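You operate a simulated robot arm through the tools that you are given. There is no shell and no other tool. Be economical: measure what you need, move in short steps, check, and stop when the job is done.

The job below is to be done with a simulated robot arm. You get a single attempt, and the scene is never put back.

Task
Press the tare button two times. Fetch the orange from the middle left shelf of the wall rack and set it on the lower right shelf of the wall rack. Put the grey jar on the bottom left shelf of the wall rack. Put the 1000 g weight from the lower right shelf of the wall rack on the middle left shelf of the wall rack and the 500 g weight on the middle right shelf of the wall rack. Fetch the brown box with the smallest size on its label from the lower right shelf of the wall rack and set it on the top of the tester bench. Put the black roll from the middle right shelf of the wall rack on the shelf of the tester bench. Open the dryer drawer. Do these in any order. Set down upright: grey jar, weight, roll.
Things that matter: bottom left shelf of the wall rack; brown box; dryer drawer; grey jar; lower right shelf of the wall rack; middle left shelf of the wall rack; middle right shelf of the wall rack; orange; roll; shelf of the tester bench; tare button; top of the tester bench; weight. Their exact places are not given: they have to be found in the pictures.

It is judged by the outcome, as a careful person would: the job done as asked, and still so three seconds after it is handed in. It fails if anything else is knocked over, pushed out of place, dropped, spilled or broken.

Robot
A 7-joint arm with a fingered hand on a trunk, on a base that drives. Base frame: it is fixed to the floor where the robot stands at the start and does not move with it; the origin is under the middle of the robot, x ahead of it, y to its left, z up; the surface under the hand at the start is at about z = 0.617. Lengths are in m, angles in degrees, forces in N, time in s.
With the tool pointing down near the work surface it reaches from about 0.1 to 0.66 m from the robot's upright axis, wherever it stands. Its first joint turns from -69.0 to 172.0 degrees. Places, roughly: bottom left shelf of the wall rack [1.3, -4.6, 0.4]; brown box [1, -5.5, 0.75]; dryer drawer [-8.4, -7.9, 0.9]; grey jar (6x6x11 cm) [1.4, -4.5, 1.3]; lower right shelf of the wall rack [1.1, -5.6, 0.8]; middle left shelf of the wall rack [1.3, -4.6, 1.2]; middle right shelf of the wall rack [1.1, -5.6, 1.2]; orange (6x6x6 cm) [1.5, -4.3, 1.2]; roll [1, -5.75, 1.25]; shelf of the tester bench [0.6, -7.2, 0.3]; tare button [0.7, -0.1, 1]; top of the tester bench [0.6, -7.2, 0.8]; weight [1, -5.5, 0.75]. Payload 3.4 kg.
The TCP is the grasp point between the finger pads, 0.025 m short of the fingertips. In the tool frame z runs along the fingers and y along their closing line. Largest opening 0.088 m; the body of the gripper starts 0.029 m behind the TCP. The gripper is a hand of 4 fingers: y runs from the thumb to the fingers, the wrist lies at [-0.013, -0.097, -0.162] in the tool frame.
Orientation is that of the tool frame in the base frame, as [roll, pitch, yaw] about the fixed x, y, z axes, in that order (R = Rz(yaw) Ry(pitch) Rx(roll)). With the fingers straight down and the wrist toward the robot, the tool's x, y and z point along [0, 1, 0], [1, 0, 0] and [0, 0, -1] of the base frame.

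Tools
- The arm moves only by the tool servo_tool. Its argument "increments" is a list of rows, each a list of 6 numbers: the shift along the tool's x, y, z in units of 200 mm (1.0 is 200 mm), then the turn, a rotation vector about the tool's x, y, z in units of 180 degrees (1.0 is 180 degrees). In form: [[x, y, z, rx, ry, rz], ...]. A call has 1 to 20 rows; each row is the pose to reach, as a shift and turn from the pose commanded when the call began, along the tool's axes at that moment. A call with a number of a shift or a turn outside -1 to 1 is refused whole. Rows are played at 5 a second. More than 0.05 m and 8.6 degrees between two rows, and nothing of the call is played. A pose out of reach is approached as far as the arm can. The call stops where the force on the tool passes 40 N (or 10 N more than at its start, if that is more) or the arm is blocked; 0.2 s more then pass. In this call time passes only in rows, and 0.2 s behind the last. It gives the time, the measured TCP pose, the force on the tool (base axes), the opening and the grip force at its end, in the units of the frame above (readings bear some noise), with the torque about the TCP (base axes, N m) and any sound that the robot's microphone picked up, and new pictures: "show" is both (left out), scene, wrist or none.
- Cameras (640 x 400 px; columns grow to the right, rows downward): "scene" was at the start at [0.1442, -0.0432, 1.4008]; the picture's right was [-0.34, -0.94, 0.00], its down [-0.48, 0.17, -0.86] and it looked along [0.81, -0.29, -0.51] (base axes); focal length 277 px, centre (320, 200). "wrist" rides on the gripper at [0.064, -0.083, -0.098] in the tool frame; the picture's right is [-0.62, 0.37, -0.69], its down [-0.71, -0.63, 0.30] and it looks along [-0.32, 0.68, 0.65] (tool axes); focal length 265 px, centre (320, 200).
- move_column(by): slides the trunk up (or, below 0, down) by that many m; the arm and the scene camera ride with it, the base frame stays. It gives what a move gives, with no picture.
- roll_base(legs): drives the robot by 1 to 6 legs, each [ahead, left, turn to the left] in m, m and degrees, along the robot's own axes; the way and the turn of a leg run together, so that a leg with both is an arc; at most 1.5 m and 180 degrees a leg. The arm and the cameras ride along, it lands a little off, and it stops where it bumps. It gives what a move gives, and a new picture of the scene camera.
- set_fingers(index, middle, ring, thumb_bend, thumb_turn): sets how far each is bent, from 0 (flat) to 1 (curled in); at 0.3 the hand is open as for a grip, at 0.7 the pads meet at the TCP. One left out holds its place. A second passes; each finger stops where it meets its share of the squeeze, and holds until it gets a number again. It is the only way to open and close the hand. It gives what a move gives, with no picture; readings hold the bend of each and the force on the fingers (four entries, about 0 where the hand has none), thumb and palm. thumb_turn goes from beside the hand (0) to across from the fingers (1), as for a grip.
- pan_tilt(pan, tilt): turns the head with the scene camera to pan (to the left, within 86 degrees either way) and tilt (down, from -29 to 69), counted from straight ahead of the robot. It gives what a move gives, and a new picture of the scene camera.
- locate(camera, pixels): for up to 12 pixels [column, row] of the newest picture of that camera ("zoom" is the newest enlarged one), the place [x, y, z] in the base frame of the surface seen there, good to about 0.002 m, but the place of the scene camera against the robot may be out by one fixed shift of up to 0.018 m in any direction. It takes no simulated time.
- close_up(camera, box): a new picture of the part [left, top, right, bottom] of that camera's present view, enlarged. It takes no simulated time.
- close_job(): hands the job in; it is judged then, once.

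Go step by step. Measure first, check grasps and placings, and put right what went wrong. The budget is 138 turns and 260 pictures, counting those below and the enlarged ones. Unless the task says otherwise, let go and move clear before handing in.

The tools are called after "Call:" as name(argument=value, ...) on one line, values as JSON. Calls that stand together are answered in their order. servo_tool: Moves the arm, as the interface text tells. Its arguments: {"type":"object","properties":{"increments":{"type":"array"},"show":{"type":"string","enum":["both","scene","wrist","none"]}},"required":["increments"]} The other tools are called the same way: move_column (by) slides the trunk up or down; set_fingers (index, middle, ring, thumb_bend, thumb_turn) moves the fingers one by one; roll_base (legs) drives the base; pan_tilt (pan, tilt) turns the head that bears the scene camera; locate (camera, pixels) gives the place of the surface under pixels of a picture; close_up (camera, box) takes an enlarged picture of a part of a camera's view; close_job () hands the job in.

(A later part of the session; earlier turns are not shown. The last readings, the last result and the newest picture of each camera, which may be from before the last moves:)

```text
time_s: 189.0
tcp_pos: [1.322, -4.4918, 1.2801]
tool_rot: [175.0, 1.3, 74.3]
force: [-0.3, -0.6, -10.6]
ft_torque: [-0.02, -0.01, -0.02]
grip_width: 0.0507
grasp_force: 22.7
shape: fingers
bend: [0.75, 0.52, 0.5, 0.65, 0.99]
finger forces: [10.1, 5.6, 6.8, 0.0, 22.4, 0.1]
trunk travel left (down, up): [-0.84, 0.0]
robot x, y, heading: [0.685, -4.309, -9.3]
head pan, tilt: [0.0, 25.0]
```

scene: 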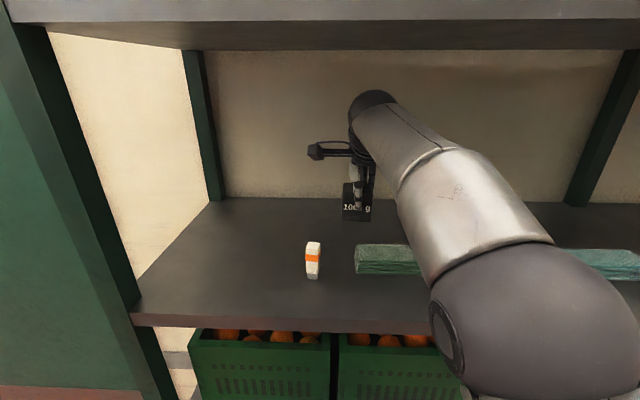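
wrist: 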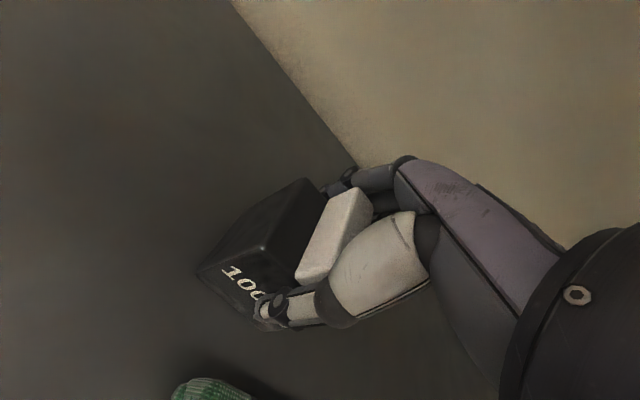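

Not touching yet. Continue in 1 mm steps.

Call:
servo_tool(increments=[[0, 0, 0.005, 0, 0, 0], [0, 0, 0.01, 0, 0, 0]], show="none")

Call:
servo_tool(increments=[[0, 0, 0.005, 0, 0, 0], [0, 0, 0.01, 0, 0, 0]], show="none")

```text
time_s: 189.6
tcp_pos: [1.3214, -4.4924, 1.2795]
tool_rot: [174.8, 1.2, 74.2]
force: [0.5, -0.8, -6.6]
ft_torque: [-0.05, -0.15, -0.01]
grip_width: 0.0507
grasp_force: 22.8
shape: fingers
bend: [0.75, 0.52, 0.5, 0.65, 0.99]
finger forces: [10.8, 6.1, 7.0, 0.0, 22.5, 0.0]
trunk travel left (down, up): [-0.84, 0.0]
robot x, y, heading: [0.6824, -4.3094, -9.4]
head pan, tilt: [0.0, 25.0]
```

```text
time_s: 190.2
tcp_pos: [1.3202, -4.4913, 1.2787]
tool_rot: [174.7, 1.2, 74.2]
force: [3.0, -1.2, 1.3]
ft_torque: [-0.07, -0.23, 0.03]
grip_width: 0.0507
grasp_force: 24.5
shape: fingers
bend: [0.75, 0.52, 0.5, 0.65, 0.99]
finger forces: [11.9, 6.6, 7.6, 0.1, 22.3, 0.0]
trunk travel left (down, up): [-0.84, 0.0]
robot x, y, heading: [0.6849, -4.3078, -9.4]
head pan, tilt: [0.0, 25.0]
```

In contact. Releasing, then retracting upward.

Call:
set_fingers(index=0.2, middle=0.2, ring=0.2, thumb_bend=0.25)

Call:
servo_tool(increments=[[0, 0, -0.08, 0, 0, 0], [0, 0, -0.2, 0, 0, 0], [0, 0, -0.3, 0, 0, 0]], show="wrist")

```text
time_s: 191.2
tcp_pos: [1.3192, -4.4919, 1.2784]
tool_rot: [174.8, 1.2, 74.3]
force: [-1.1, 0.2, -1.2]
ft_torque: [0.01, -0.05, -0.02]
grip_width: 0.1008
grasp_force: 1.1
shape: fingers
bend: [0.2, 0.2, 0.2, 0.25, 0.97]
finger forces: [0.1, 0.0, 0.0, 0.1, 1.7, 0.1]
trunk travel left (down, up): [-0.84, 0.0]
robot x, y, heading: [0.6861, -4.3054, -9.2]
head pan, tilt: [0.0, 25.0]
```

```text
time_s: 192.0
tcp_pos: [1.3144, -4.4906, 1.337]
tool_rot: [174.9, 1.1, 74.3]
force: [-0.1, -0.1, -0.1]
ft_torque: [0.0, 0.01, -0.02]
grip_width: 0.1005
grasp_force: 0.0
shape: fingers
bend: [0.2, 0.2, 0.2, 0.25, 0.97]
finger forces: [0.0, 0.0, 0.0, 0.0, 0.1, 0.0]
trunk travel left (down, up): [-0.84, 0.0]
robot x, y, heading: [0.6828, -4.3056, -9.5]
head pan, tilt: [0.0, 25.0]
```

wrist: 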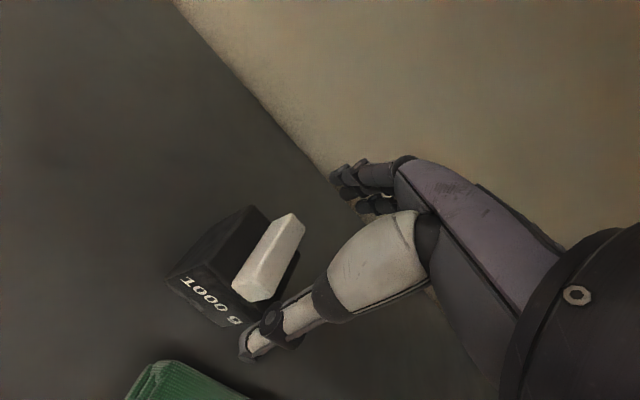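

The 1000 g weight stands upright on the middle-left shelf. Raise a bit, back out 0.4, right 1.28, then lower the column toward the lower right shelf.

Call:
servo_tool(increments=[[0, 0, -0.08, 0, 0, 0]], show="none")

Call:
roll_base(legs=[[-0.4, 0, 0], [0, -1.28, 0]])

Call:
move_column(by=-0.388)

Call:
servo_tool(increments=[[0, 0, 0, 0, 0, 0]], show="both")

```text
time_s: 192.4
tcp_pos: [1.3142, -4.4892, 1.354]
tool_rot: [174.9, 1.2, 74.2]
force: [0.2, -0.2, 0.0]
ft_torque: [-0.03, 0.0, 0.0]
grip_width: 0.1005
grasp_force: 0.1
shape: fingers
bend: [0.2, 0.2, 0.2, 0.25, 0.97]
finger forces: [0.0, 0.1, 0.0, 0.0, 0.0, 0.0]
trunk travel left (down, up): [-0.84, 0.0]
robot x, y, heading: [0.6834, -4.305, -9.3]
head pan, tilt: [0.0, 25.0]
```

```text
time_s: 200.8
tcp_pos: [0.7283, -5.6671, 1.3531]
tool_rot: [174.8, 1.2, 75.1]
force: [-0.4, 0.5, -0.5]
ft_torque: [-0.01, 0.0, 0.02]
grip_width: 0.0999
grasp_force: 0.0
shape: fingers
bend: [0.2, 0.2, 0.2, 0.25, 0.97]
finger forces: [0.1, 0.0, 0.1, 0.0, 0.0, 0.0]
trunk travel left (down, up): [-0.84, 0.0]
robot x, y, heading: [0.0966, -5.4954, -8.6]
head pan, tilt: [0.0, 25.0]
```

scene: 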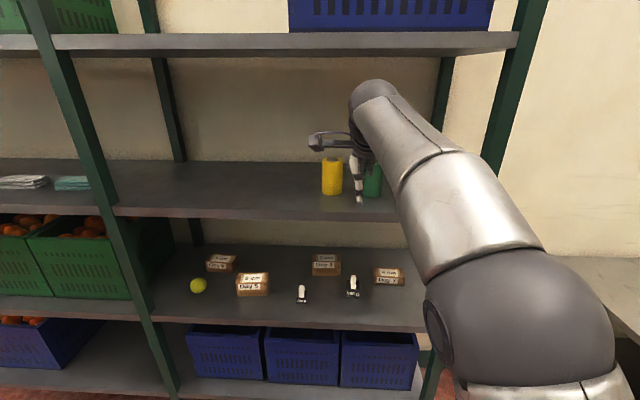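

```text
time_s: 204.6
tcp_pos: [0.7285, -5.6684, 0.966]
tool_rot: [174.8, 1.2, 75.0]
force: [0.4, 0.0, 0.9]
ft_torque: [-0.02, 0.02, -0.01]
grip_width: 0.1008
grasp_force: 0.1
shape: fingers
bend: [0.2, 0.2, 0.2, 0.25, 0.97]
finger forces: [0.0, 0.0, 0.1, 0.0, 0.0, 0.1]
trunk travel left (down, up): [-0.452, 0.388]
robot x, y, heading: [0.0928, -5.4934, -8.6]
head pan, tilt: [0.0, 25.0]
```

```text
time_s: 205.0
tcp_pos: [0.7271, -5.6661, 0.9672]
tool_rot: [174.8, 1.2, 74.9]
force: [0.0, 0.2, 0.6]
ft_torque: [-0.01, 0.02, 0.0]
grip_width: 0.1
grasp_force: 0.0
shape: fingers
bend: [0.2, 0.2, 0.2, 0.25, 0.97]
finger forces: [0.0, 0.0, 0.0, 0.0, 0.1, 0.1]
trunk travel left (down, up): [-0.452, 0.388]
robot x, y, heading: [0.0988, -5.494, -8.5]
head pan, tilt: [0.0, 25.0]
```

scene: 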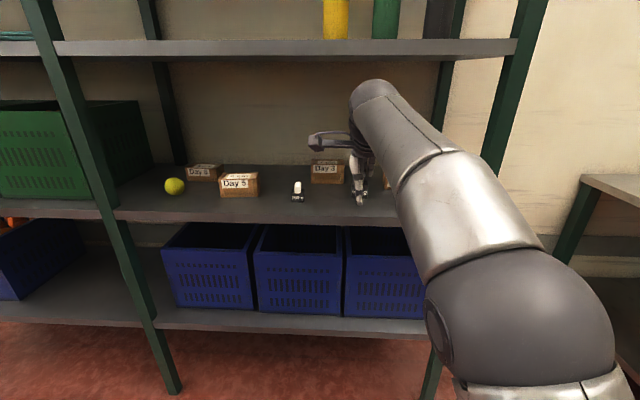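
wrist: 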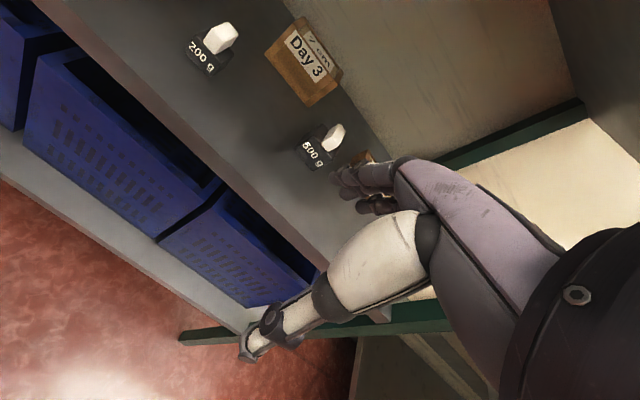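

Call:
close_up(camera="wrist", box=[280, 110, 376, 170])

Call:
locate(camera="wrist", pixels=[[312, 138], [300, 150], [318, 165], [332, 152], [338, 125], [330, 150], [360, 160], [215, 38], [300, 75], [325, 155]])

```text
6.67 times, centred on (328, 140) of wrist
```

zoom: 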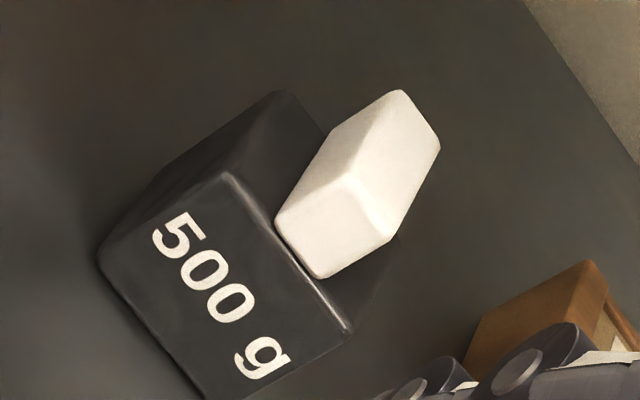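

```text
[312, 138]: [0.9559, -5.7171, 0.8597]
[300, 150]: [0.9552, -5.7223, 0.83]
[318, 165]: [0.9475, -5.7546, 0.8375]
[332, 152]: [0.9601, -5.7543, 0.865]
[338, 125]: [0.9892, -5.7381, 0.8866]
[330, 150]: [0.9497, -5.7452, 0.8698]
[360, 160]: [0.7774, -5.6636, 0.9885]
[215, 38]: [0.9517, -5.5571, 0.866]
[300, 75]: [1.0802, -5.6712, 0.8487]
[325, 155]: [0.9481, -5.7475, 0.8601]
```

Call:
locate(camera="zoom", pixels=[[230, 172], [345, 328], [285, 95], [400, 242], [300, 205], [320, 270], [400, 95], [435, 150], [100, 255], [370, 320], [345, 180]])

```text
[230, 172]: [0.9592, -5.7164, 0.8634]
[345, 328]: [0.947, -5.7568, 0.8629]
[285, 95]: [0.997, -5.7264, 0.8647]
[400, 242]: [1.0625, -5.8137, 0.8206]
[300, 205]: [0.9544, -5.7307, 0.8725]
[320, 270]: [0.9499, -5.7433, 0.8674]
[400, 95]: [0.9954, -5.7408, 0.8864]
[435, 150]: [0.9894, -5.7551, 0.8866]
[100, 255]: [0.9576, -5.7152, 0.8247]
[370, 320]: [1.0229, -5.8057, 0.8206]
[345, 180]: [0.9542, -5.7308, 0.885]
```

500 g block: centre [0.972,-5.742], top 0.8635, handle top 0.8865. Drive right 0.038, ahead 0.25, so the hand comes over it.

Call:
roll_base(legs=[[0, -0.038, 0], [0.252, 0, 0]])

Call:
servo_tool(increments=[[0, 0, 0, 0, 0, 0]], show="wrist")

```text
time_s: 207.3
tcp_pos: [0.9759, -5.7407, 0.9646]
tool_rot: [174.9, 1.3, 75.2]
force: [-0.1, 0.0, 0.7]
ft_torque: [-0.03, 0.04, -0.01]
grip_width: 0.1003
grasp_force: 0.1
shape: fingers
bend: [0.2, 0.2, 0.2, 0.25, 0.97]
finger forces: [0.0, 0.1, 0.1, 0.0, 0.0, 0.1]
trunk travel left (down, up): [-0.452, 0.388]
robot x, y, heading: [0.34, -5.5677, -8.3]
head pan, tilt: [0.0, 25.0]
```

scene: 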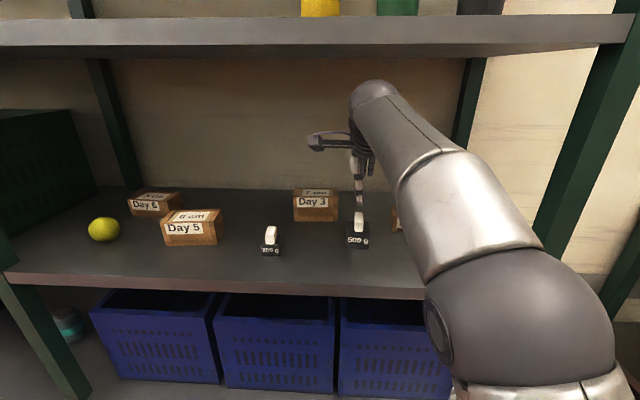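

```text
time_s: 207.7
tcp_pos: [0.9751, -5.7394, 0.965]
tool_rot: [175.1, 1.2, 75.3]
force: [0.1, -1.4, 0.6]
ft_torque: [0.0, 0.02, -0.01]
grip_width: 0.1004
grasp_force: 0.0
shape: fingers
bend: [0.2, 0.2, 0.2, 0.25, 0.97]
finger forces: [0.1, 0.0, 0.0, 0.0, 0.0, 0.1]
trunk travel left (down, up): [-0.452, 0.388]
robot x, y, heading: [0.3418, -5.5717, -8.4]
head pan, tilt: [0.0, 25.0]
```

wrist: 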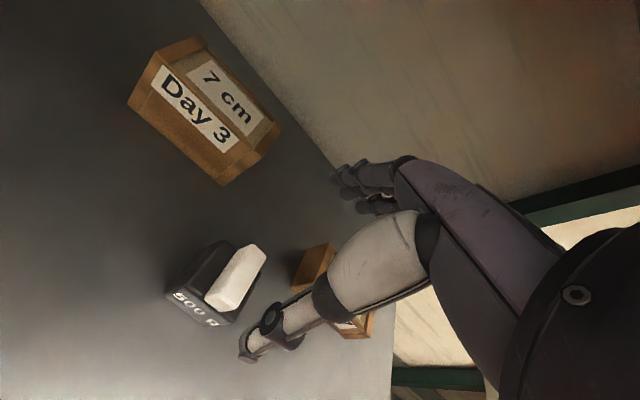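

Call:
locate(camera="wrist", pixels=[[225, 242], [168, 292], [225, 322], [215, 295], [258, 250], [320, 245], [298, 285], [200, 300]])

```text
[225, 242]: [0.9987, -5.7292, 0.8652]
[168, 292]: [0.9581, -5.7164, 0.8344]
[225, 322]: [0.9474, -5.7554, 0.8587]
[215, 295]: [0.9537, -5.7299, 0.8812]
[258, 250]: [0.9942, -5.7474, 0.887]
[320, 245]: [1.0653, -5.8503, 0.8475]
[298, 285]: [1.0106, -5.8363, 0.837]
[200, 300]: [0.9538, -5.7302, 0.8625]
```

Aligned. Descending 102 mm and gripping.

Call:
servo_tool(increments=[[0, -0.01, 0.1, 0, 0, 0], [0, -0.02, 0.2, 0, 0, 0], [0, -0.03, 0.3, 0, 0, 0], [0, -0.042, 0.4, 0, 0, 0], [0, -0.05, 0.47, 0, 0, 0], [0, -0.055, 0.51, 0, 0, 0]], show="wrist")

Call:
set_fingers(index=0.85, middle=0.85, ring=0.85, thumb_bend=0.85)

Call:
servo_tool(increments=[[0, 0, -0.05, 0, 0, 0], [0, 0, -0.15, 0, 0, 0], [0, 0, -0.25, 0, 0, 0], [0, 0, -0.38, 0, 0, 0]], show="wrist")

```text
time_s: 209.1
tcp_pos: [0.9727, -5.741, 0.8641]
tool_rot: [174.8, 1.1, 75.1]
force: [-1.4, -0.2, 0.6]
ft_torque: [0.01, 0.0, 0.01]
grip_width: 0.1002
grasp_force: 0.0
shape: fingers
bend: [0.2, 0.2, 0.2, 0.25, 0.97]
finger forces: [0.2, 0.0, 0.0, 0.0, 0.0, 0.1]
trunk travel left (down, up): [-0.452, 0.388]
robot x, y, heading: [0.3419, -5.5684, -8.2]
head pan, tilt: [0.0, 25.0]
```

wrist: 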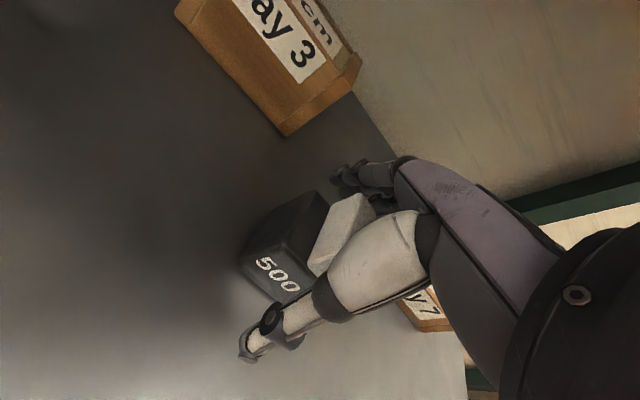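

```text
time_s: 210.1
tcp_pos: [0.9728, -5.7405, 0.8635]
tool_rot: [174.8, 1.3, 75.3]
force: [2.2, -0.1, 1.3]
ft_torque: [-0.16, -0.24, 0.0]
grip_width: 0.0414
grasp_force: 21.8
shape: fingers
bend: [0.54, 0.57, 0.56, 0.51, 0.99]
finger forces: [8.4, 7.5, 7.3, 0.0, 20.8, 0.0]
trunk travel left (down, up): [-0.452, 0.388]
robot x, y, heading: [0.3406, -5.5695, -8.2]
head pan, tilt: [0.0, 25.0]
```

```text
time_s: 211.1
tcp_pos: [0.9676, -5.7408, 0.9403]
tool_rot: [174.9, 1.2, 75.2]
force: [0.4, -0.7, -4.8]
ft_torque: [0.05, 0.0, 0.0]
grip_width: 0.0414
grasp_force: 20.5
shape: fingers
bend: [0.54, 0.57, 0.57, 0.51, 0.99]
finger forces: [7.4, 6.4, 6.6, 0.0, 20.6, 0.0]
trunk travel left (down, up): [-0.452, 0.388]
robot x, y, heading: [0.3373, -5.5679, -8.4]
head pan, tilt: [0.0, 25.0]
```

wrist: 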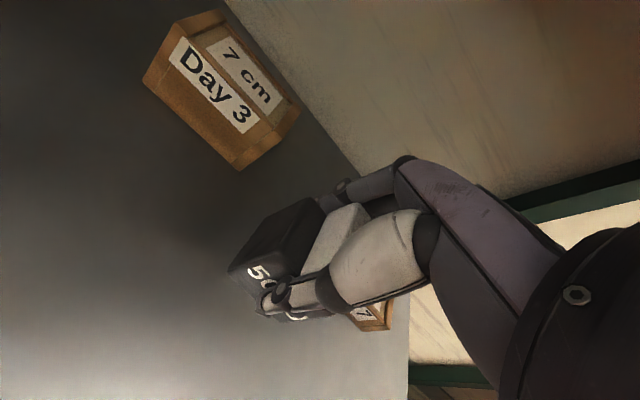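

500 g held (4.8 N). Back out 0.3, raise column 0.388, strafe left 0.325, drive in 0.34 over the free left part of the middle right shelf.

Call:
roll_base(legs=[[-0.3, 0, 0]])

Call:
move_column(by=0.388)

Call:
roll_base(legs=[[0, 0.325, 0]])

```text
time_s: 213.1
tcp_pos: [0.6646, -5.695, 0.9393]
tool_rot: [174.9, 1.2, 75.4]
force: [0.7, -0.2, -4.1]
ft_torque: [0.01, -0.01, 0.01]
grip_width: 0.0412
grasp_force: 20.6
shape: fingers
bend: [0.54, 0.57, 0.57, 0.51, 0.99]
finger forces: [7.5, 6.4, 6.6, 0.1, 20.6, 0.0]
trunk travel left (down, up): [-0.452, 0.388]
robot x, y, heading: [0.034, -5.526, -8.2]
head pan, tilt: [0.0, 25.0]
```

scene: 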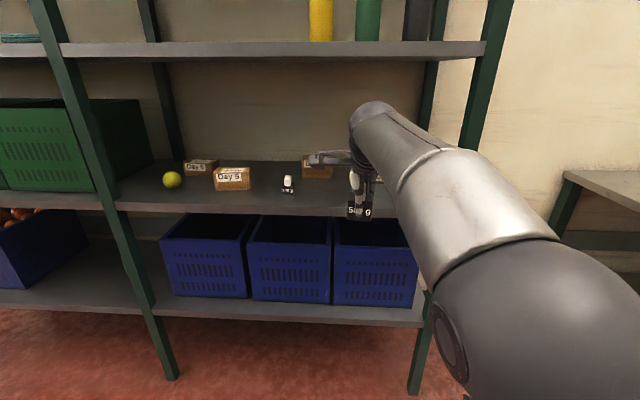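

```text
time_s: 216.9
tcp_pos: [0.6659, -5.6935, 1.3277]
tool_rot: [174.9, 1.2, 75.3]
force: [-0.2, 0.4, -4.8]
ft_torque: [-0.01, -0.04, 0.01]
grip_width: 0.0414
grasp_force: 20.5
shape: fingers
bend: [0.54, 0.57, 0.57, 0.51, 0.99]
finger forces: [7.5, 6.3, 6.6, 0.1, 20.5, 0.0]
trunk travel left (down, up): [-0.84, 0.0]
robot x, y, heading: [0.0449, -5.5209, -7.9]
head pan, tilt: [0.0, 25.0]
```

```text
time_s: 219.0
tcp_pos: [0.713, -5.3649, 1.3266]
tool_rot: [174.9, 1.1, 75.8]
force: [-0.9, 0.5, -4.7]
ft_torque: [0.02, -0.01, 0.03]
grip_width: 0.0413
grasp_force: 20.0
shape: fingers
bend: [0.54, 0.57, 0.57, 0.51, 0.99]
finger forces: [7.5, 6.4, 6.7, 0.0, 20.4, 0.0]
trunk travel left (down, up): [-0.84, 0.0]
robot x, y, heading: [0.0883, -5.2031, -7.9]
head pan, tilt: [0.0, 25.0]
```

scene: 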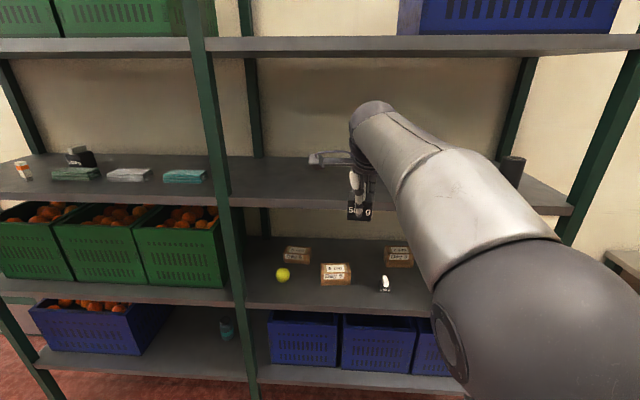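

Everything else in place. Drive ahead 0.34.

Call:
roll_base(legs=[[0.34, 0, 0]])

Call:
servo_tool(increments=[[0, -0.012, 0.07, 0, 0, 0], [0, -0.023, 0.14, 0, 0, 0], [0, -0.032, 0.21, 0, 0, 0], [0, -0.036, 0.25, 0, 0, 0]], show="wrist")

Call:
locate(camera="wrist", pixels=[[150, 300], [250, 370], [200, 150]])

```text
time_s: 221.3
tcp_pos: [1.0458, -5.4173, 1.3277]
tool_rot: [174.9, 1.2, 75.3]
force: [0.5, -1.1, -5.7]
ft_torque: [0.01, -0.04, 0.0]
grip_width: 0.0411
grasp_force: 20.6
shape: fingers
bend: [0.54, 0.57, 0.58, 0.51, 0.99]
finger forces: [7.5, 6.4, 6.6, 0.1, 20.4, 0.0]
trunk travel left (down, up): [-0.84, 0.0]
robot x, y, heading: [0.4173, -5.2481, -8.1]
head pan, tilt: [0.0, 25.0]
```

scene: 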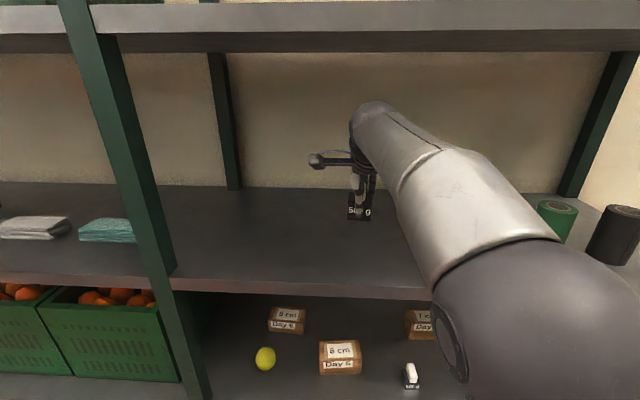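

```text
time_s: 222.3
tcp_pos: [1.0427, -5.4168, 1.2751]
tool_rot: [174.9, 1.2, 75.3]
force: [-0.5, -0.8, -5.1]
ft_torque: [0.0, 0.0, -0.02]
grip_width: 0.0413
grasp_force: 20.8
shape: fingers
bend: [0.54, 0.57, 0.58, 0.51, 0.99]
finger forces: [7.4, 6.3, 6.4, 0.0, 20.3, 0.0]
trunk travel left (down, up): [-0.84, 0.0]
robot x, y, heading: [0.42, -5.2485, -8.4]
head pan, tilt: [0.0, 25.0]
```

wrist: 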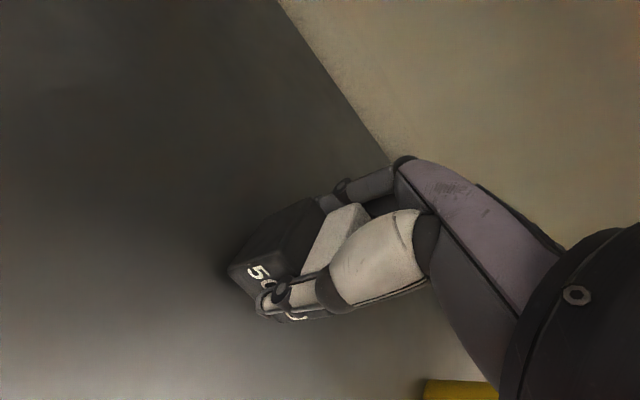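

```text
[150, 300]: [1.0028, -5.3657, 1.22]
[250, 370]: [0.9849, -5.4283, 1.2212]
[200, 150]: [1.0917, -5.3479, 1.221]
```

Shelf z=1.221; target TCP 1.2635. Lowering the last 11 mm.

Call:
servo_tool(increments=[[0, -0.002, 0.025, 0, 0, 0], [0, -0.004, 0.046, 0, 0, 0], [0, -0.005, 0.055, 0, 0, 0]], show="none")

Call:
servo_tool(increments=[[0, 0, 0.004, 0, 0, 0], [0, 0, 0.008, 0, 0, 0]], show="none")

```text
time_s: 223.1
tcp_pos: [1.0426, -5.4182, 1.264]
tool_rot: [175.0, 1.3, 75.3]
force: [-0.2, -0.5, -4.5]
ft_torque: [-0.02, -0.01, -0.01]
grip_width: 0.041
grasp_force: 20.7
shape: fingers
bend: [0.54, 0.57, 0.58, 0.51, 0.99]
finger forces: [7.5, 6.2, 6.5, 0.1, 20.3, 0.1]
trunk travel left (down, up): [-0.84, 0.0]
robot x, y, heading: [0.4178, -5.2435, -8.2]
head pan, tilt: [0.0, 25.0]
```

```text
time_s: 223.7
tcp_pos: [1.0428, -5.4169, 1.2655]
tool_rot: [174.7, 1.2, 75.3]
force: [-0.2, 0.3, -1.6]
ft_torque: [-0.05, -0.06, 0.01]
grip_width: 0.0412
grasp_force: 21.2
shape: fingers
bend: [0.54, 0.57, 0.57, 0.51, 0.99]
finger forces: [7.8, 6.6, 6.8, 0.0, 20.7, 0.0]
trunk travel left (down, up): [-0.84, 0.0]
robot x, y, heading: [0.4223, -5.2482, -8.0]
head pan, tilt: [0.0, 25.0]
```

Contact begins (−4.5 → −1.6 N). Releasing and rising.

Call:
set_fingers(index=0.2, middle=0.2, ring=0.2, thumb_bend=0.25)

Call:
servo_tool(increments=[[0, 0, -0.08, 0, 0, 0], [0, 0, -0.2, 0, 0, 0], [0, 0, -0.32, 0, 0, 0], [0, 0, -0.44, 0, 0, 0]], show="wrist")

```text
time_s: 224.7
tcp_pos: [1.043, -5.4171, 1.2639]
tool_rot: [174.8, 1.2, 75.3]
force: [-0.3, 0.2, 0.6]
ft_torque: [0.01, 0.01, 0.0]
grip_width: 0.1001
grasp_force: 0.2
shape: fingers
bend: [0.2, 0.2, 0.2, 0.25, 0.97]
finger forces: [0.0, 0.1, 0.1, 0.0, 0.1, 0.0]
trunk travel left (down, up): [-0.84, 0.0]
robot x, y, heading: [0.4161, -5.2475, -7.9]
head pan, tilt: [0.0, 25.0]
```

```text
time_s: 225.7
tcp_pos: [1.0329, -5.4132, 1.3532]
tool_rot: [175.0, 1.2, 75.3]
force: [0.5, 0.2, -0.6]
ft_torque: [0.04, -0.02, -0.02]
grip_width: 0.1002
grasp_force: 0.1
shape: fingers
bend: [0.2, 0.2, 0.2, 0.25, 0.97]
finger forces: [0.0, 0.0, 0.1, 0.1, 0.0, 0.0]
trunk travel left (down, up): [-0.84, 0.0]
robot x, y, heading: [0.4209, -5.2458, -8.2]
head pan, tilt: [0.0, 25.0]
```

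wrist: 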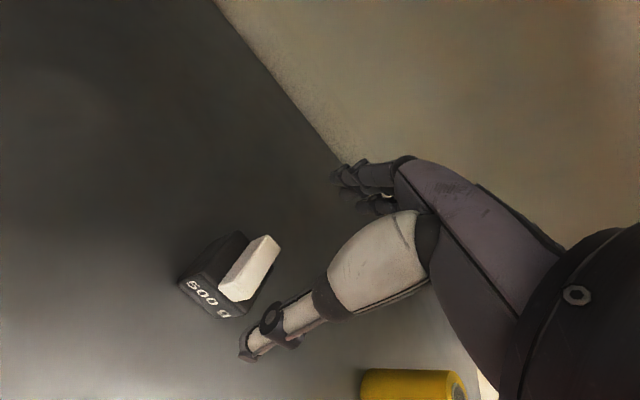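

500 g stands on the middle right shelf. Now the black roll: measure it in the scene picture.

Call:
roll_base(legs=[[-0.3, 0, 0], [0, -0.3, -1]])

Call:
pan_tilt(pan=-15, tilt=25)

Call:
servo_tool(increments=[[0, 0, 0, 0, 0, 0]], show="wrist")

```text
time_s: 229.3
tcp_pos: [0.69, -5.6741, 1.3524]
tool_rot: [174.8, 1.2, 74.4]
force: [1.7, -0.3, 0.2]
ft_torque: [-0.02, -0.02, 0.04]
grip_width: 0.1002
grasp_force: 0.1
shape: fingers
bend: [0.2, 0.2, 0.2, 0.25, 0.97]
finger forces: [0.0, 0.0, 0.1, 0.1, 0.0, 0.0]
trunk travel left (down, up): [-0.84, 0.0]
robot x, y, heading: [0.076, -5.498, -9.1]
head pan, tilt: [0.0, 25.0]
```

scene: 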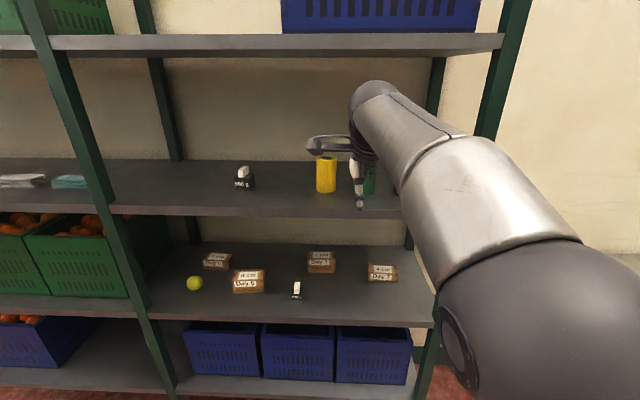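

```text
time_s: 230.1
tcp_pos: [0.6891, -5.6741, 1.3535]
tool_rot: [174.9, 1.2, 74.4]
force: [-0.2, 0.5, 1.0]
ft_torque: [-0.01, -0.01, -0.01]
grip_width: 0.0999
grasp_force: 0.0
shape: fingers
bend: [0.2, 0.2, 0.2, 0.25, 0.97]
finger forces: [0.0, 0.0, 0.1, 0.0, 0.0, 0.0]
trunk travel left (down, up): [-0.84, 0.0]
robot x, y, heading: [0.0793, -5.4991, -9.2]
head pan, tilt: [-15.0, 25.0]
```

scene: 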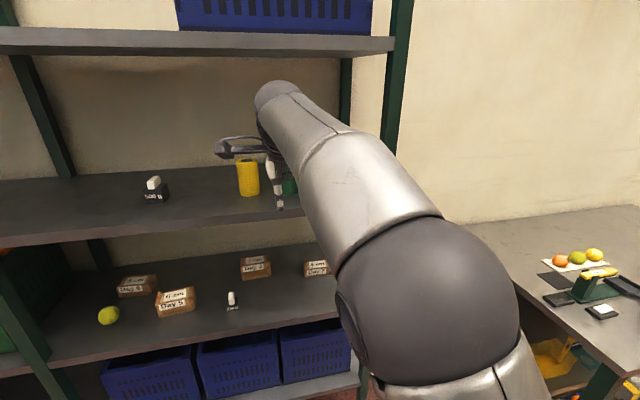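

```text
time_s: 230.5
tcp_pos: [0.6903, -5.6751, 1.3518]
tool_rot: [174.8, 1.2, 74.3]
force: [-0.2, 0.5, 0.6]
ft_torque: [0.0, -0.02, 0.0]
grip_width: 0.1
grasp_force: 0.0
shape: fingers
bend: [0.2, 0.2, 0.2, 0.25, 0.97]
finger forces: [0.0, 0.1, 0.1, 0.0, 0.0, 0.1]
trunk travel left (down, up): [-0.84, 0.0]
robot x, y, heading: [0.0798, -5.4987, -9.0]
head pan, tilt: [-15.0, 25.0]
```

wrist: 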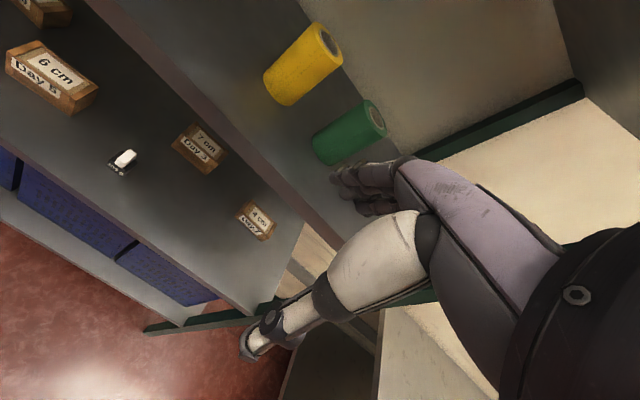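

Call:
locate(camera="wrist", pixels=[[375, 113], [370, 100], [383, 125], [345, 125], [320, 140], [330, 158], [325, 40], [345, 140], [358, 105], [290, 75]])

Call:
roll_base(legs=[[0, -0.12, 0]])

Call:
servo_tool(increments=[[0, 0, 0, 0, 0, 0]], show="wrist")

```text
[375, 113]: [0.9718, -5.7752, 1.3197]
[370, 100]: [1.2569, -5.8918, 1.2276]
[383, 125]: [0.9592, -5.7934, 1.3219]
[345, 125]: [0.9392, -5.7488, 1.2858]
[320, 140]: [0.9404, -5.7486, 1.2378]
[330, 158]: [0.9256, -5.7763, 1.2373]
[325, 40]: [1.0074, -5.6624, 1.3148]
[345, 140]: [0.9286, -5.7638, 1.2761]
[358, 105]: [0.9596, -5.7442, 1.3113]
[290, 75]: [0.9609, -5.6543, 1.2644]
```

```text
time_s: 231.8
tcp_pos: [0.6718, -5.7902, 1.3525]
tool_rot: [174.9, 1.2, 74.7]
force: [-0.2, 0.0, 0.5]
ft_torque: [-0.02, 0.02, -0.03]
grip_width: 0.1001
grasp_force: 0.0
shape: fingers
bend: [0.2, 0.2, 0.2, 0.25, 0.97]
finger forces: [0.0, 0.1, 0.0, 0.1, 0.0, 0.0]
trunk travel left (down, up): [-0.84, 0.0]
robot x, y, heading: [0.0591, -5.6181, -8.7]
head pan, tilt: [-15.0, 25.0]
```

scene: 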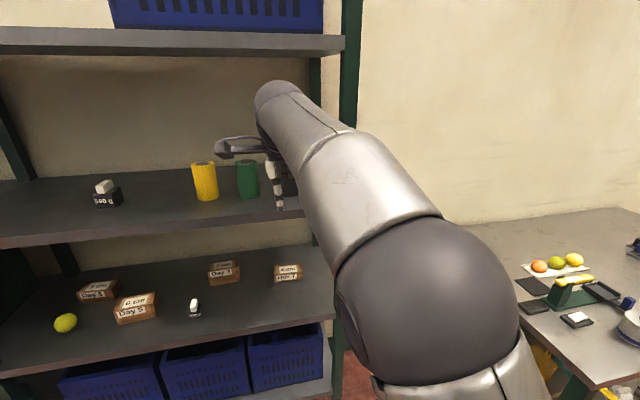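

```text
time_s: 232.2
tcp_pos: [0.6708, -5.7897, 1.3526]
tool_rot: [174.9, 1.3, 74.6]
force: [-0.5, 0.5, -0.3]
ft_torque: [0.02, -0.01, -0.03]
grip_width: 0.1002
grasp_force: 0.1
shape: fingers
bend: [0.2, 0.2, 0.2, 0.25, 0.97]
finger forces: [0.0, 0.1, 0.0, 0.0, 0.0, 0.0]
trunk travel left (down, up): [-0.84, 0.0]
robot x, y, heading: [0.0563, -5.6185, -9.1]
head pan, tilt: [-15.0, 25.0]
```

wrist: 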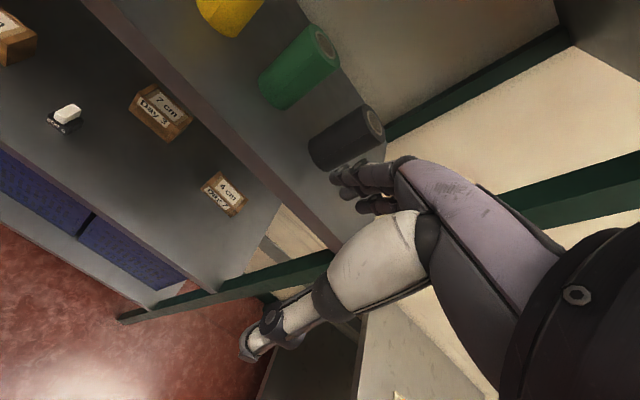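

Call:
close_up(camera="wrist", box=[300, 95, 396, 170])

Call:
locate(camera="wrist", pixels=[[365, 120], [382, 132], [376, 112], [372, 140], [345, 130], [320, 150], [325, 160], [340, 125], [312, 150], [335, 145]])

```text
5.33 times, centred on (348, 132) of wrist
```

zoom: 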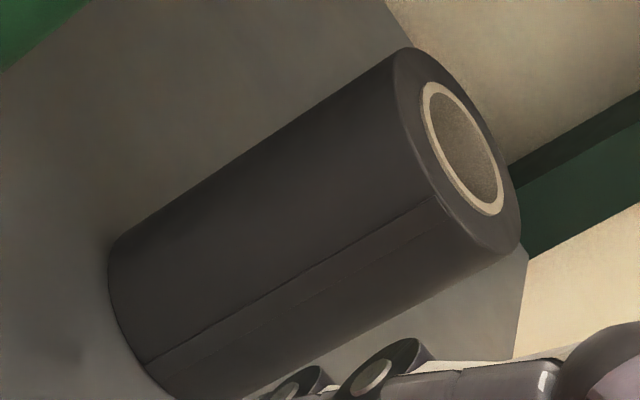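

```text
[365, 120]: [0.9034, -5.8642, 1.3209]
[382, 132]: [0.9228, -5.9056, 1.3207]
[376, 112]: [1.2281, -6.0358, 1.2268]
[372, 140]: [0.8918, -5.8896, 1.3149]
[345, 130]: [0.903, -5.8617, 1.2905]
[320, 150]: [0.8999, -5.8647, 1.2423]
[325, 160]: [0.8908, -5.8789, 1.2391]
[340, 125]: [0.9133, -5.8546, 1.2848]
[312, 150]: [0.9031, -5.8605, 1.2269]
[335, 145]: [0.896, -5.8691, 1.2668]
```

Call:
locate(camera="zoom", pixels=[[405, 60], [510, 245], [420, 150], [500, 150], [445, 85], [490, 215], [465, 225], [435, 190], [408, 110], [480, 95]])

```text
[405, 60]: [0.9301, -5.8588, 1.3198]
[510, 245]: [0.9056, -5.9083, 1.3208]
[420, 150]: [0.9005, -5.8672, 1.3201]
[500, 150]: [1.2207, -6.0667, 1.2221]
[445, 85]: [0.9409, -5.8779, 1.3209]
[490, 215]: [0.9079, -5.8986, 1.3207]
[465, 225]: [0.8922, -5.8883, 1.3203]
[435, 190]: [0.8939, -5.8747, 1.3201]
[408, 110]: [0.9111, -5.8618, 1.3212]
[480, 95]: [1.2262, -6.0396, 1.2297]
```

Black roll: upright, centre [0.919,-5.884], top 1.3205, Ø≈0.056. Raise 20 mm, then move right 0.054 and ahead 0.26.

Call:
servo_tool(increments=[[0, 0, -0.1, 0, 0, 0]], show="none")

Call:
roll_base(legs=[[0, -0.054, 0], [0.26, 0, 0]])

Call:
servo_tool(increments=[[0, 0, 0, 0, 0, 0]], show="wrist")

```text
time_s: 232.6
tcp_pos: [0.6692, -5.788, 1.3748]
tool_rot: [174.9, 1.2, 74.7]
force: [0.4, -0.3, -0.2]
ft_torque: [0.0, 0.01, -0.01]
grip_width: 0.0999
grasp_force: 0.1
shape: fingers
bend: [0.2, 0.2, 0.2, 0.25, 0.97]
finger forces: [0.0, 0.0, 0.0, 0.0, 0.0, 0.1]
trunk travel left (down, up): [-0.84, 0.0]
robot x, y, heading: [0.0562, -5.6166, -9.0]
head pan, tilt: [-15.0, 25.0]
```

```text
time_s: 235.0
tcp_pos: [0.916, -5.8806, 1.3737]
tool_rot: [174.8, 1.1, 74.7]
force: [-0.2, 0.2, 0.2]
ft_torque: [-0.01, 0.0, 0.05]
grip_width: 0.0999
grasp_force: 0.0
shape: fingers
bend: [0.2, 0.2, 0.2, 0.25, 0.97]
finger forces: [0.1, 0.0, 0.1, 0.1, 0.0, 0.0]
trunk travel left (down, up): [-0.84, 0.0]
robot x, y, heading: [0.3048, -5.7091, -8.8]
head pan, tilt: [-15.0, 25.0]
```

scene: 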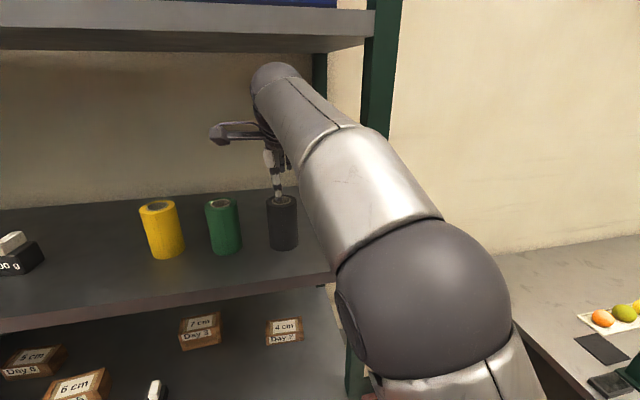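

```text
time_s: 235.4
tcp_pos: [0.9155, -5.8805, 1.3745]
tool_rot: [174.8, 1.3, 74.7]
force: [-0.6, 0.4, -0.1]
ft_torque: [0.0, 0.03, -0.02]
grip_width: 0.1001
grasp_force: 0.1
shape: fingers
bend: [0.2, 0.2, 0.2, 0.25, 0.97]
finger forces: [0.0, 0.0, 0.0, 0.0, 0.1, 0.0]
trunk travel left (down, up): [-0.84, 0.0]
robot x, y, heading: [0.3071, -5.7111, -9.0]
head pan, tilt: [-15.0, 25.0]
```

wrist: 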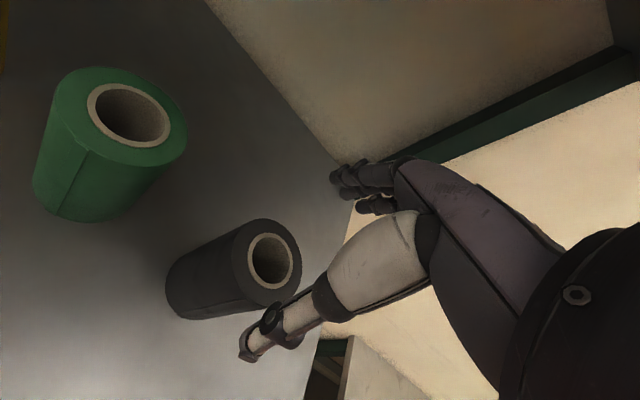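

Call:
locate(camera="wrist", pixels=[[255, 222], [298, 262], [240, 255], [285, 230], [265, 300], [240, 235], [247, 285], [295, 282]])

```text
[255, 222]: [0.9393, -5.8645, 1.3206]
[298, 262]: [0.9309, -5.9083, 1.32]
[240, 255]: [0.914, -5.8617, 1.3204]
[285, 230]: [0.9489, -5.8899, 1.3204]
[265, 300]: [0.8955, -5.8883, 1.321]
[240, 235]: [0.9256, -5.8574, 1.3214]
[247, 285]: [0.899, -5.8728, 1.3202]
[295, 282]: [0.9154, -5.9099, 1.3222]
```

Centre [0.9215,-5.8845]. Descending to TCP 1.297 and gripping.

Call:
servo_tool(increments=[[-0.011, 0.034, 0.02, 0, 0, 0], [-0.011, 0.025, 0.12, 0, 0, 0], [-0.011, 0.016, 0.22, 0, 0, 0], [-0.011, 0.008, 0.32, 0, 0, 0], [-0.011, 0.0, 0.389, 0, 0, 0]], show="none")

Call:
set_fingers(index=0.75, middle=0.75, ring=0.75, thumb_bend=0.75)

Call:
servo_tool(increments=[[0, 0, -0.08, 0, 0, 0], [0, 0, -0.16, 0, 0, 0]], show="both")

```text
time_s: 236.6
tcp_pos: [0.9228, -5.8852, 1.2954]
tool_rot: [174.8, 1.1, 74.6]
force: [-0.5, -0.3, 0.4]
ft_torque: [0.0, -0.02, -0.01]
grip_width: 0.1004
grasp_force: 0.1
shape: fingers
bend: [0.2, 0.2, 0.2, 0.25, 0.97]
finger forces: [0.1, 0.0, 0.0, 0.1, 0.2, 0.0]
trunk travel left (down, up): [-0.84, 0.0]
robot x, y, heading: [0.3047, -5.7083, -9.0]
head pan, tilt: [-15.0, 25.0]
```

```text
time_s: 237.6
tcp_pos: [0.9243, -5.8859, 1.2968]
tool_rot: [174.8, 1.2, 74.7]
force: [0.8, -1.5, 3.7]
ft_torque: [-0.09, -0.23, -0.01]
grip_width: 0.0518
grasp_force: 27.4
shape: fingers
bend: [0.74, 0.5, 0.57, 0.55, 1.0]
finger forces: [14.2, 6.7, 6.4, 0.0, 27.7, 0.0]
trunk travel left (down, up): [-0.84, 0.0]
robot x, y, heading: [0.3065, -5.7124, -9.1]
head pan, tilt: [-15.0, 25.0]
```

```text
time_s: 238.2
tcp_pos: [0.9203, -5.8841, 1.3284]
tool_rot: [174.9, 1.1, 74.7]
force: [0.2, -1.0, -0.3]
ft_torque: [0.0, -0.01, -0.01]
grip_width: 0.0516
grasp_force: 26.1
shape: fingers
bend: [0.74, 0.5, 0.58, 0.55, 1.0]
finger forces: [12.9, 6.2, 6.0, 0.1, 27.3, 0.0]
trunk travel left (down, up): [-0.84, 0.0]
robot x, y, heading: [0.306, -5.7108, -8.7]
head pan, tilt: [-15.0, 25.0]
```

scene: 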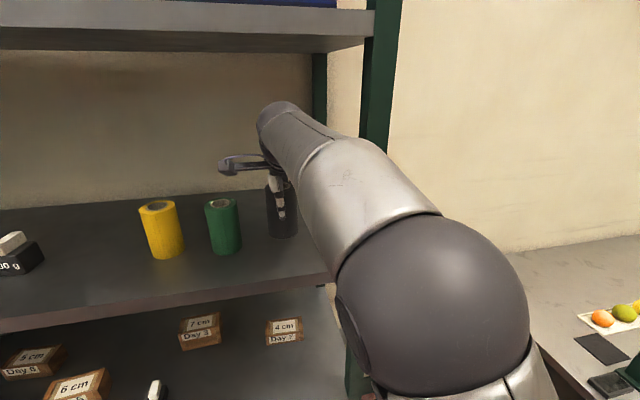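
wrist: 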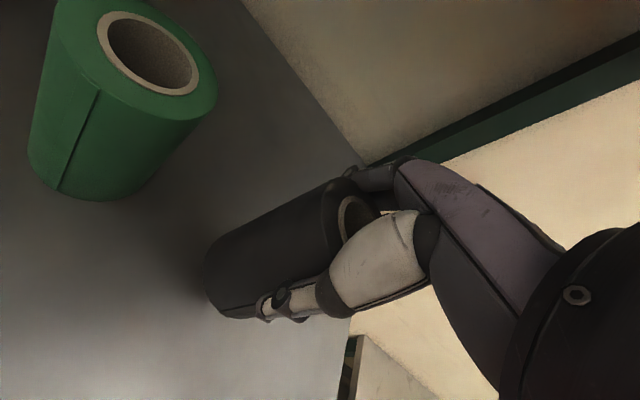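

The roll is lifted. Back out and look at the bench to the right.

Call:
roll_base(legs=[[-0.35, 0, 0]])

Call:
pan_tilt(pan=-55, tilt=28)

```text
time_s: 240.4
tcp_pos: [0.5836, -5.8335, 1.3263]
tool_rot: [174.9, 1.2, 74.5]
force: [0.4, -0.2, -1.3]
ft_torque: [-0.02, 0.03, 0.03]
grip_width: 0.0515
grasp_force: 26.5
shape: fingers
bend: [0.74, 0.5, 0.58, 0.55, 1.0]
finger forces: [13.0, 6.2, 6.0, 0.0, 27.4, 0.1]
trunk travel left (down, up): [-0.84, 0.0]
robot x, y, heading: [-0.0261, -5.6604, -9.3]
head pan, tilt: [-15.0, 25.0]
```

scene: 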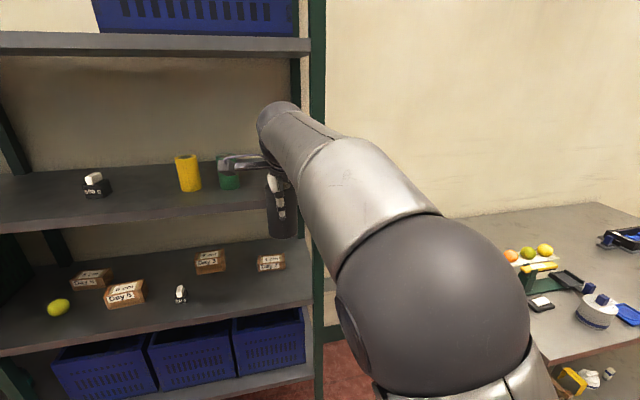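

```text
time_s: 241.5
tcp_pos: [0.5831, -5.834, 1.3272]
tool_rot: [175.0, 1.2, 74.5]
force: [0.9, 0.0, -1.3]
ft_torque: [0.01, -0.03, 0.02]
grip_width: 0.0516
grasp_force: 26.4
shape: fingers
bend: [0.74, 0.5, 0.58, 0.55, 1.0]
finger forces: [12.9, 6.3, 6.0, 0.0, 27.3, 0.0]
trunk travel left (down, up): [-0.84, 0.0]
robot x, y, heading: [-0.0287, -5.6591, -9.0]
head pan, tilt: [-55.0, 28.0]
```

scene: 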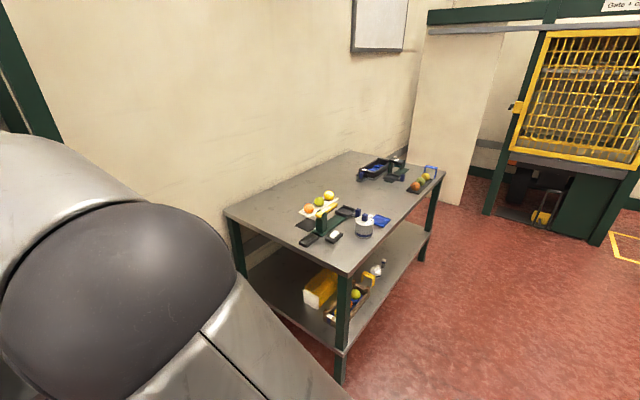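

Call:
locate(camera="scene", pixels=[[228, 214], [348, 270], [442, 176], [350, 155], [300, 200], [340, 350], [335, 375], [400, 245], [385, 290], [280, 290], [420, 262], [425, 235]])

Call:
close_up(camera="scene", box=[210, 140, 460, 390])

```text
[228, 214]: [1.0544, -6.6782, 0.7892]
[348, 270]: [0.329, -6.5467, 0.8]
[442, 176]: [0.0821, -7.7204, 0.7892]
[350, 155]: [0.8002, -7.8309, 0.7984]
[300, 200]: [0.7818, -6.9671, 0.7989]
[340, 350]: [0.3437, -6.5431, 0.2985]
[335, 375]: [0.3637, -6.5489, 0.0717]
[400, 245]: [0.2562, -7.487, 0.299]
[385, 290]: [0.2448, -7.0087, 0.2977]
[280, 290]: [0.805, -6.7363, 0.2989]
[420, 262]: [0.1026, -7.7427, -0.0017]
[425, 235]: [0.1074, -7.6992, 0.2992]
```

```text
1.60 times, centred on (335, 265) of scene
```

zoom: 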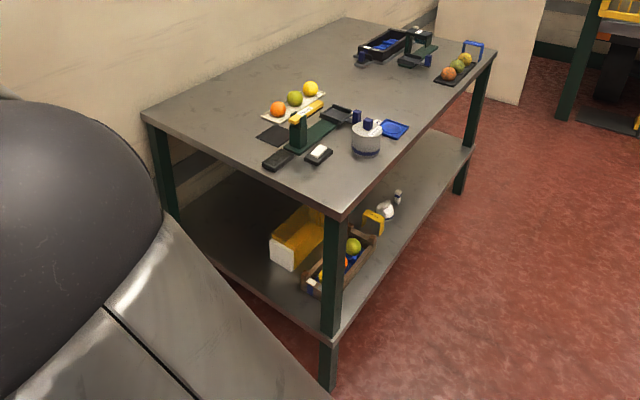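

The bench front runs from [0.33,-6.53] to [0.08,-7.70], top z≈0.80, shelf z≈0.299, with the right half of the shelf free. I'll strafe right 0.5 first and look toward the right/behind.

Call:
roll_base(legs=[[0, -0.45, 0]])

Call:
pan_tilt(pan=-86, tilt=30)

```text
time_s: 244.2
tcp_pos: [0.5118, -6.2757, 1.3271]
tool_rot: [174.9, 1.2, 74.4]
force: [0.4, -0.3, -1.8]
ft_torque: [0.0, -0.01, 0.01]
grip_width: 0.052
grasp_force: 25.9
shape: fingers
bend: [0.74, 0.5, 0.58, 0.55, 1.0]
finger forces: [12.9, 6.1, 6.0, 0.0, 27.3, 0.1]
trunk travel left (down, up): [-0.84, 0.0]
robot x, y, heading: [-0.1008, -6.0988, -9.2]
head pan, tilt: [-55.0, 28.0]
```

scene: 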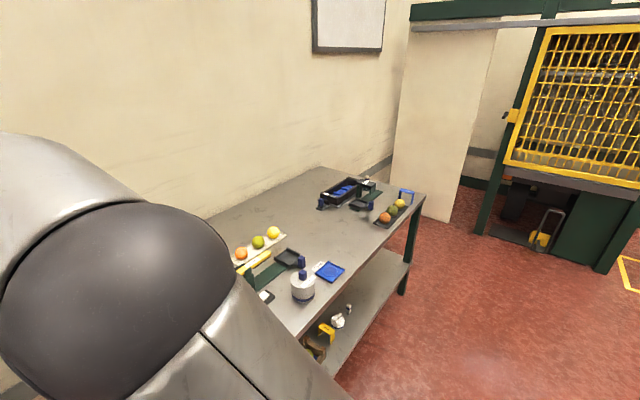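

```text
time_s: 245.1
tcp_pos: [0.5133, -6.2766, 1.3278]
tool_rot: [174.9, 1.3, 74.4]
force: [0.2, -0.5, -1.1]
ft_torque: [-0.02, 0.02, -0.01]
grip_width: 0.0517
grasp_force: 26.4
shape: fingers
bend: [0.74, 0.5, 0.58, 0.55, 1.0]
finger forces: [12.9, 6.2, 6.1, 0.0, 27.3, 0.0]
trunk travel left (down, up): [-0.84, 0.0]
robot x, y, heading: [-0.1017, -6.0948, -9.0]
head pan, tilt: [-85.9, 30.0]
```

scene: 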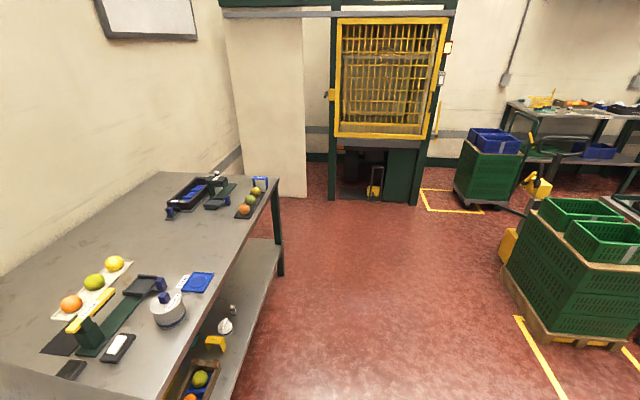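

Call:
locate(camera="scene", pixels=[[505, 270], [560, 345], [425, 205], [460, 195], [530, 240], [283, 270], [250, 270], [240, 330], [270, 190], [300, 180], [230, 225], [190, 220]])

```text
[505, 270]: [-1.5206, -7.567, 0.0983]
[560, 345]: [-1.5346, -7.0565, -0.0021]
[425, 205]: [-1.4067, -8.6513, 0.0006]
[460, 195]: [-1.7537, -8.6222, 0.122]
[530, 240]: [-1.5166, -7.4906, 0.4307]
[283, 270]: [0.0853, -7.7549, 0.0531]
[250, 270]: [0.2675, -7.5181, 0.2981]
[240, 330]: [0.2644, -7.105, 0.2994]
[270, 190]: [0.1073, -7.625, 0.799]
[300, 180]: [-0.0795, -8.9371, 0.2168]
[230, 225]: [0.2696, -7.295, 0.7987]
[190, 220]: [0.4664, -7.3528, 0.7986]
```

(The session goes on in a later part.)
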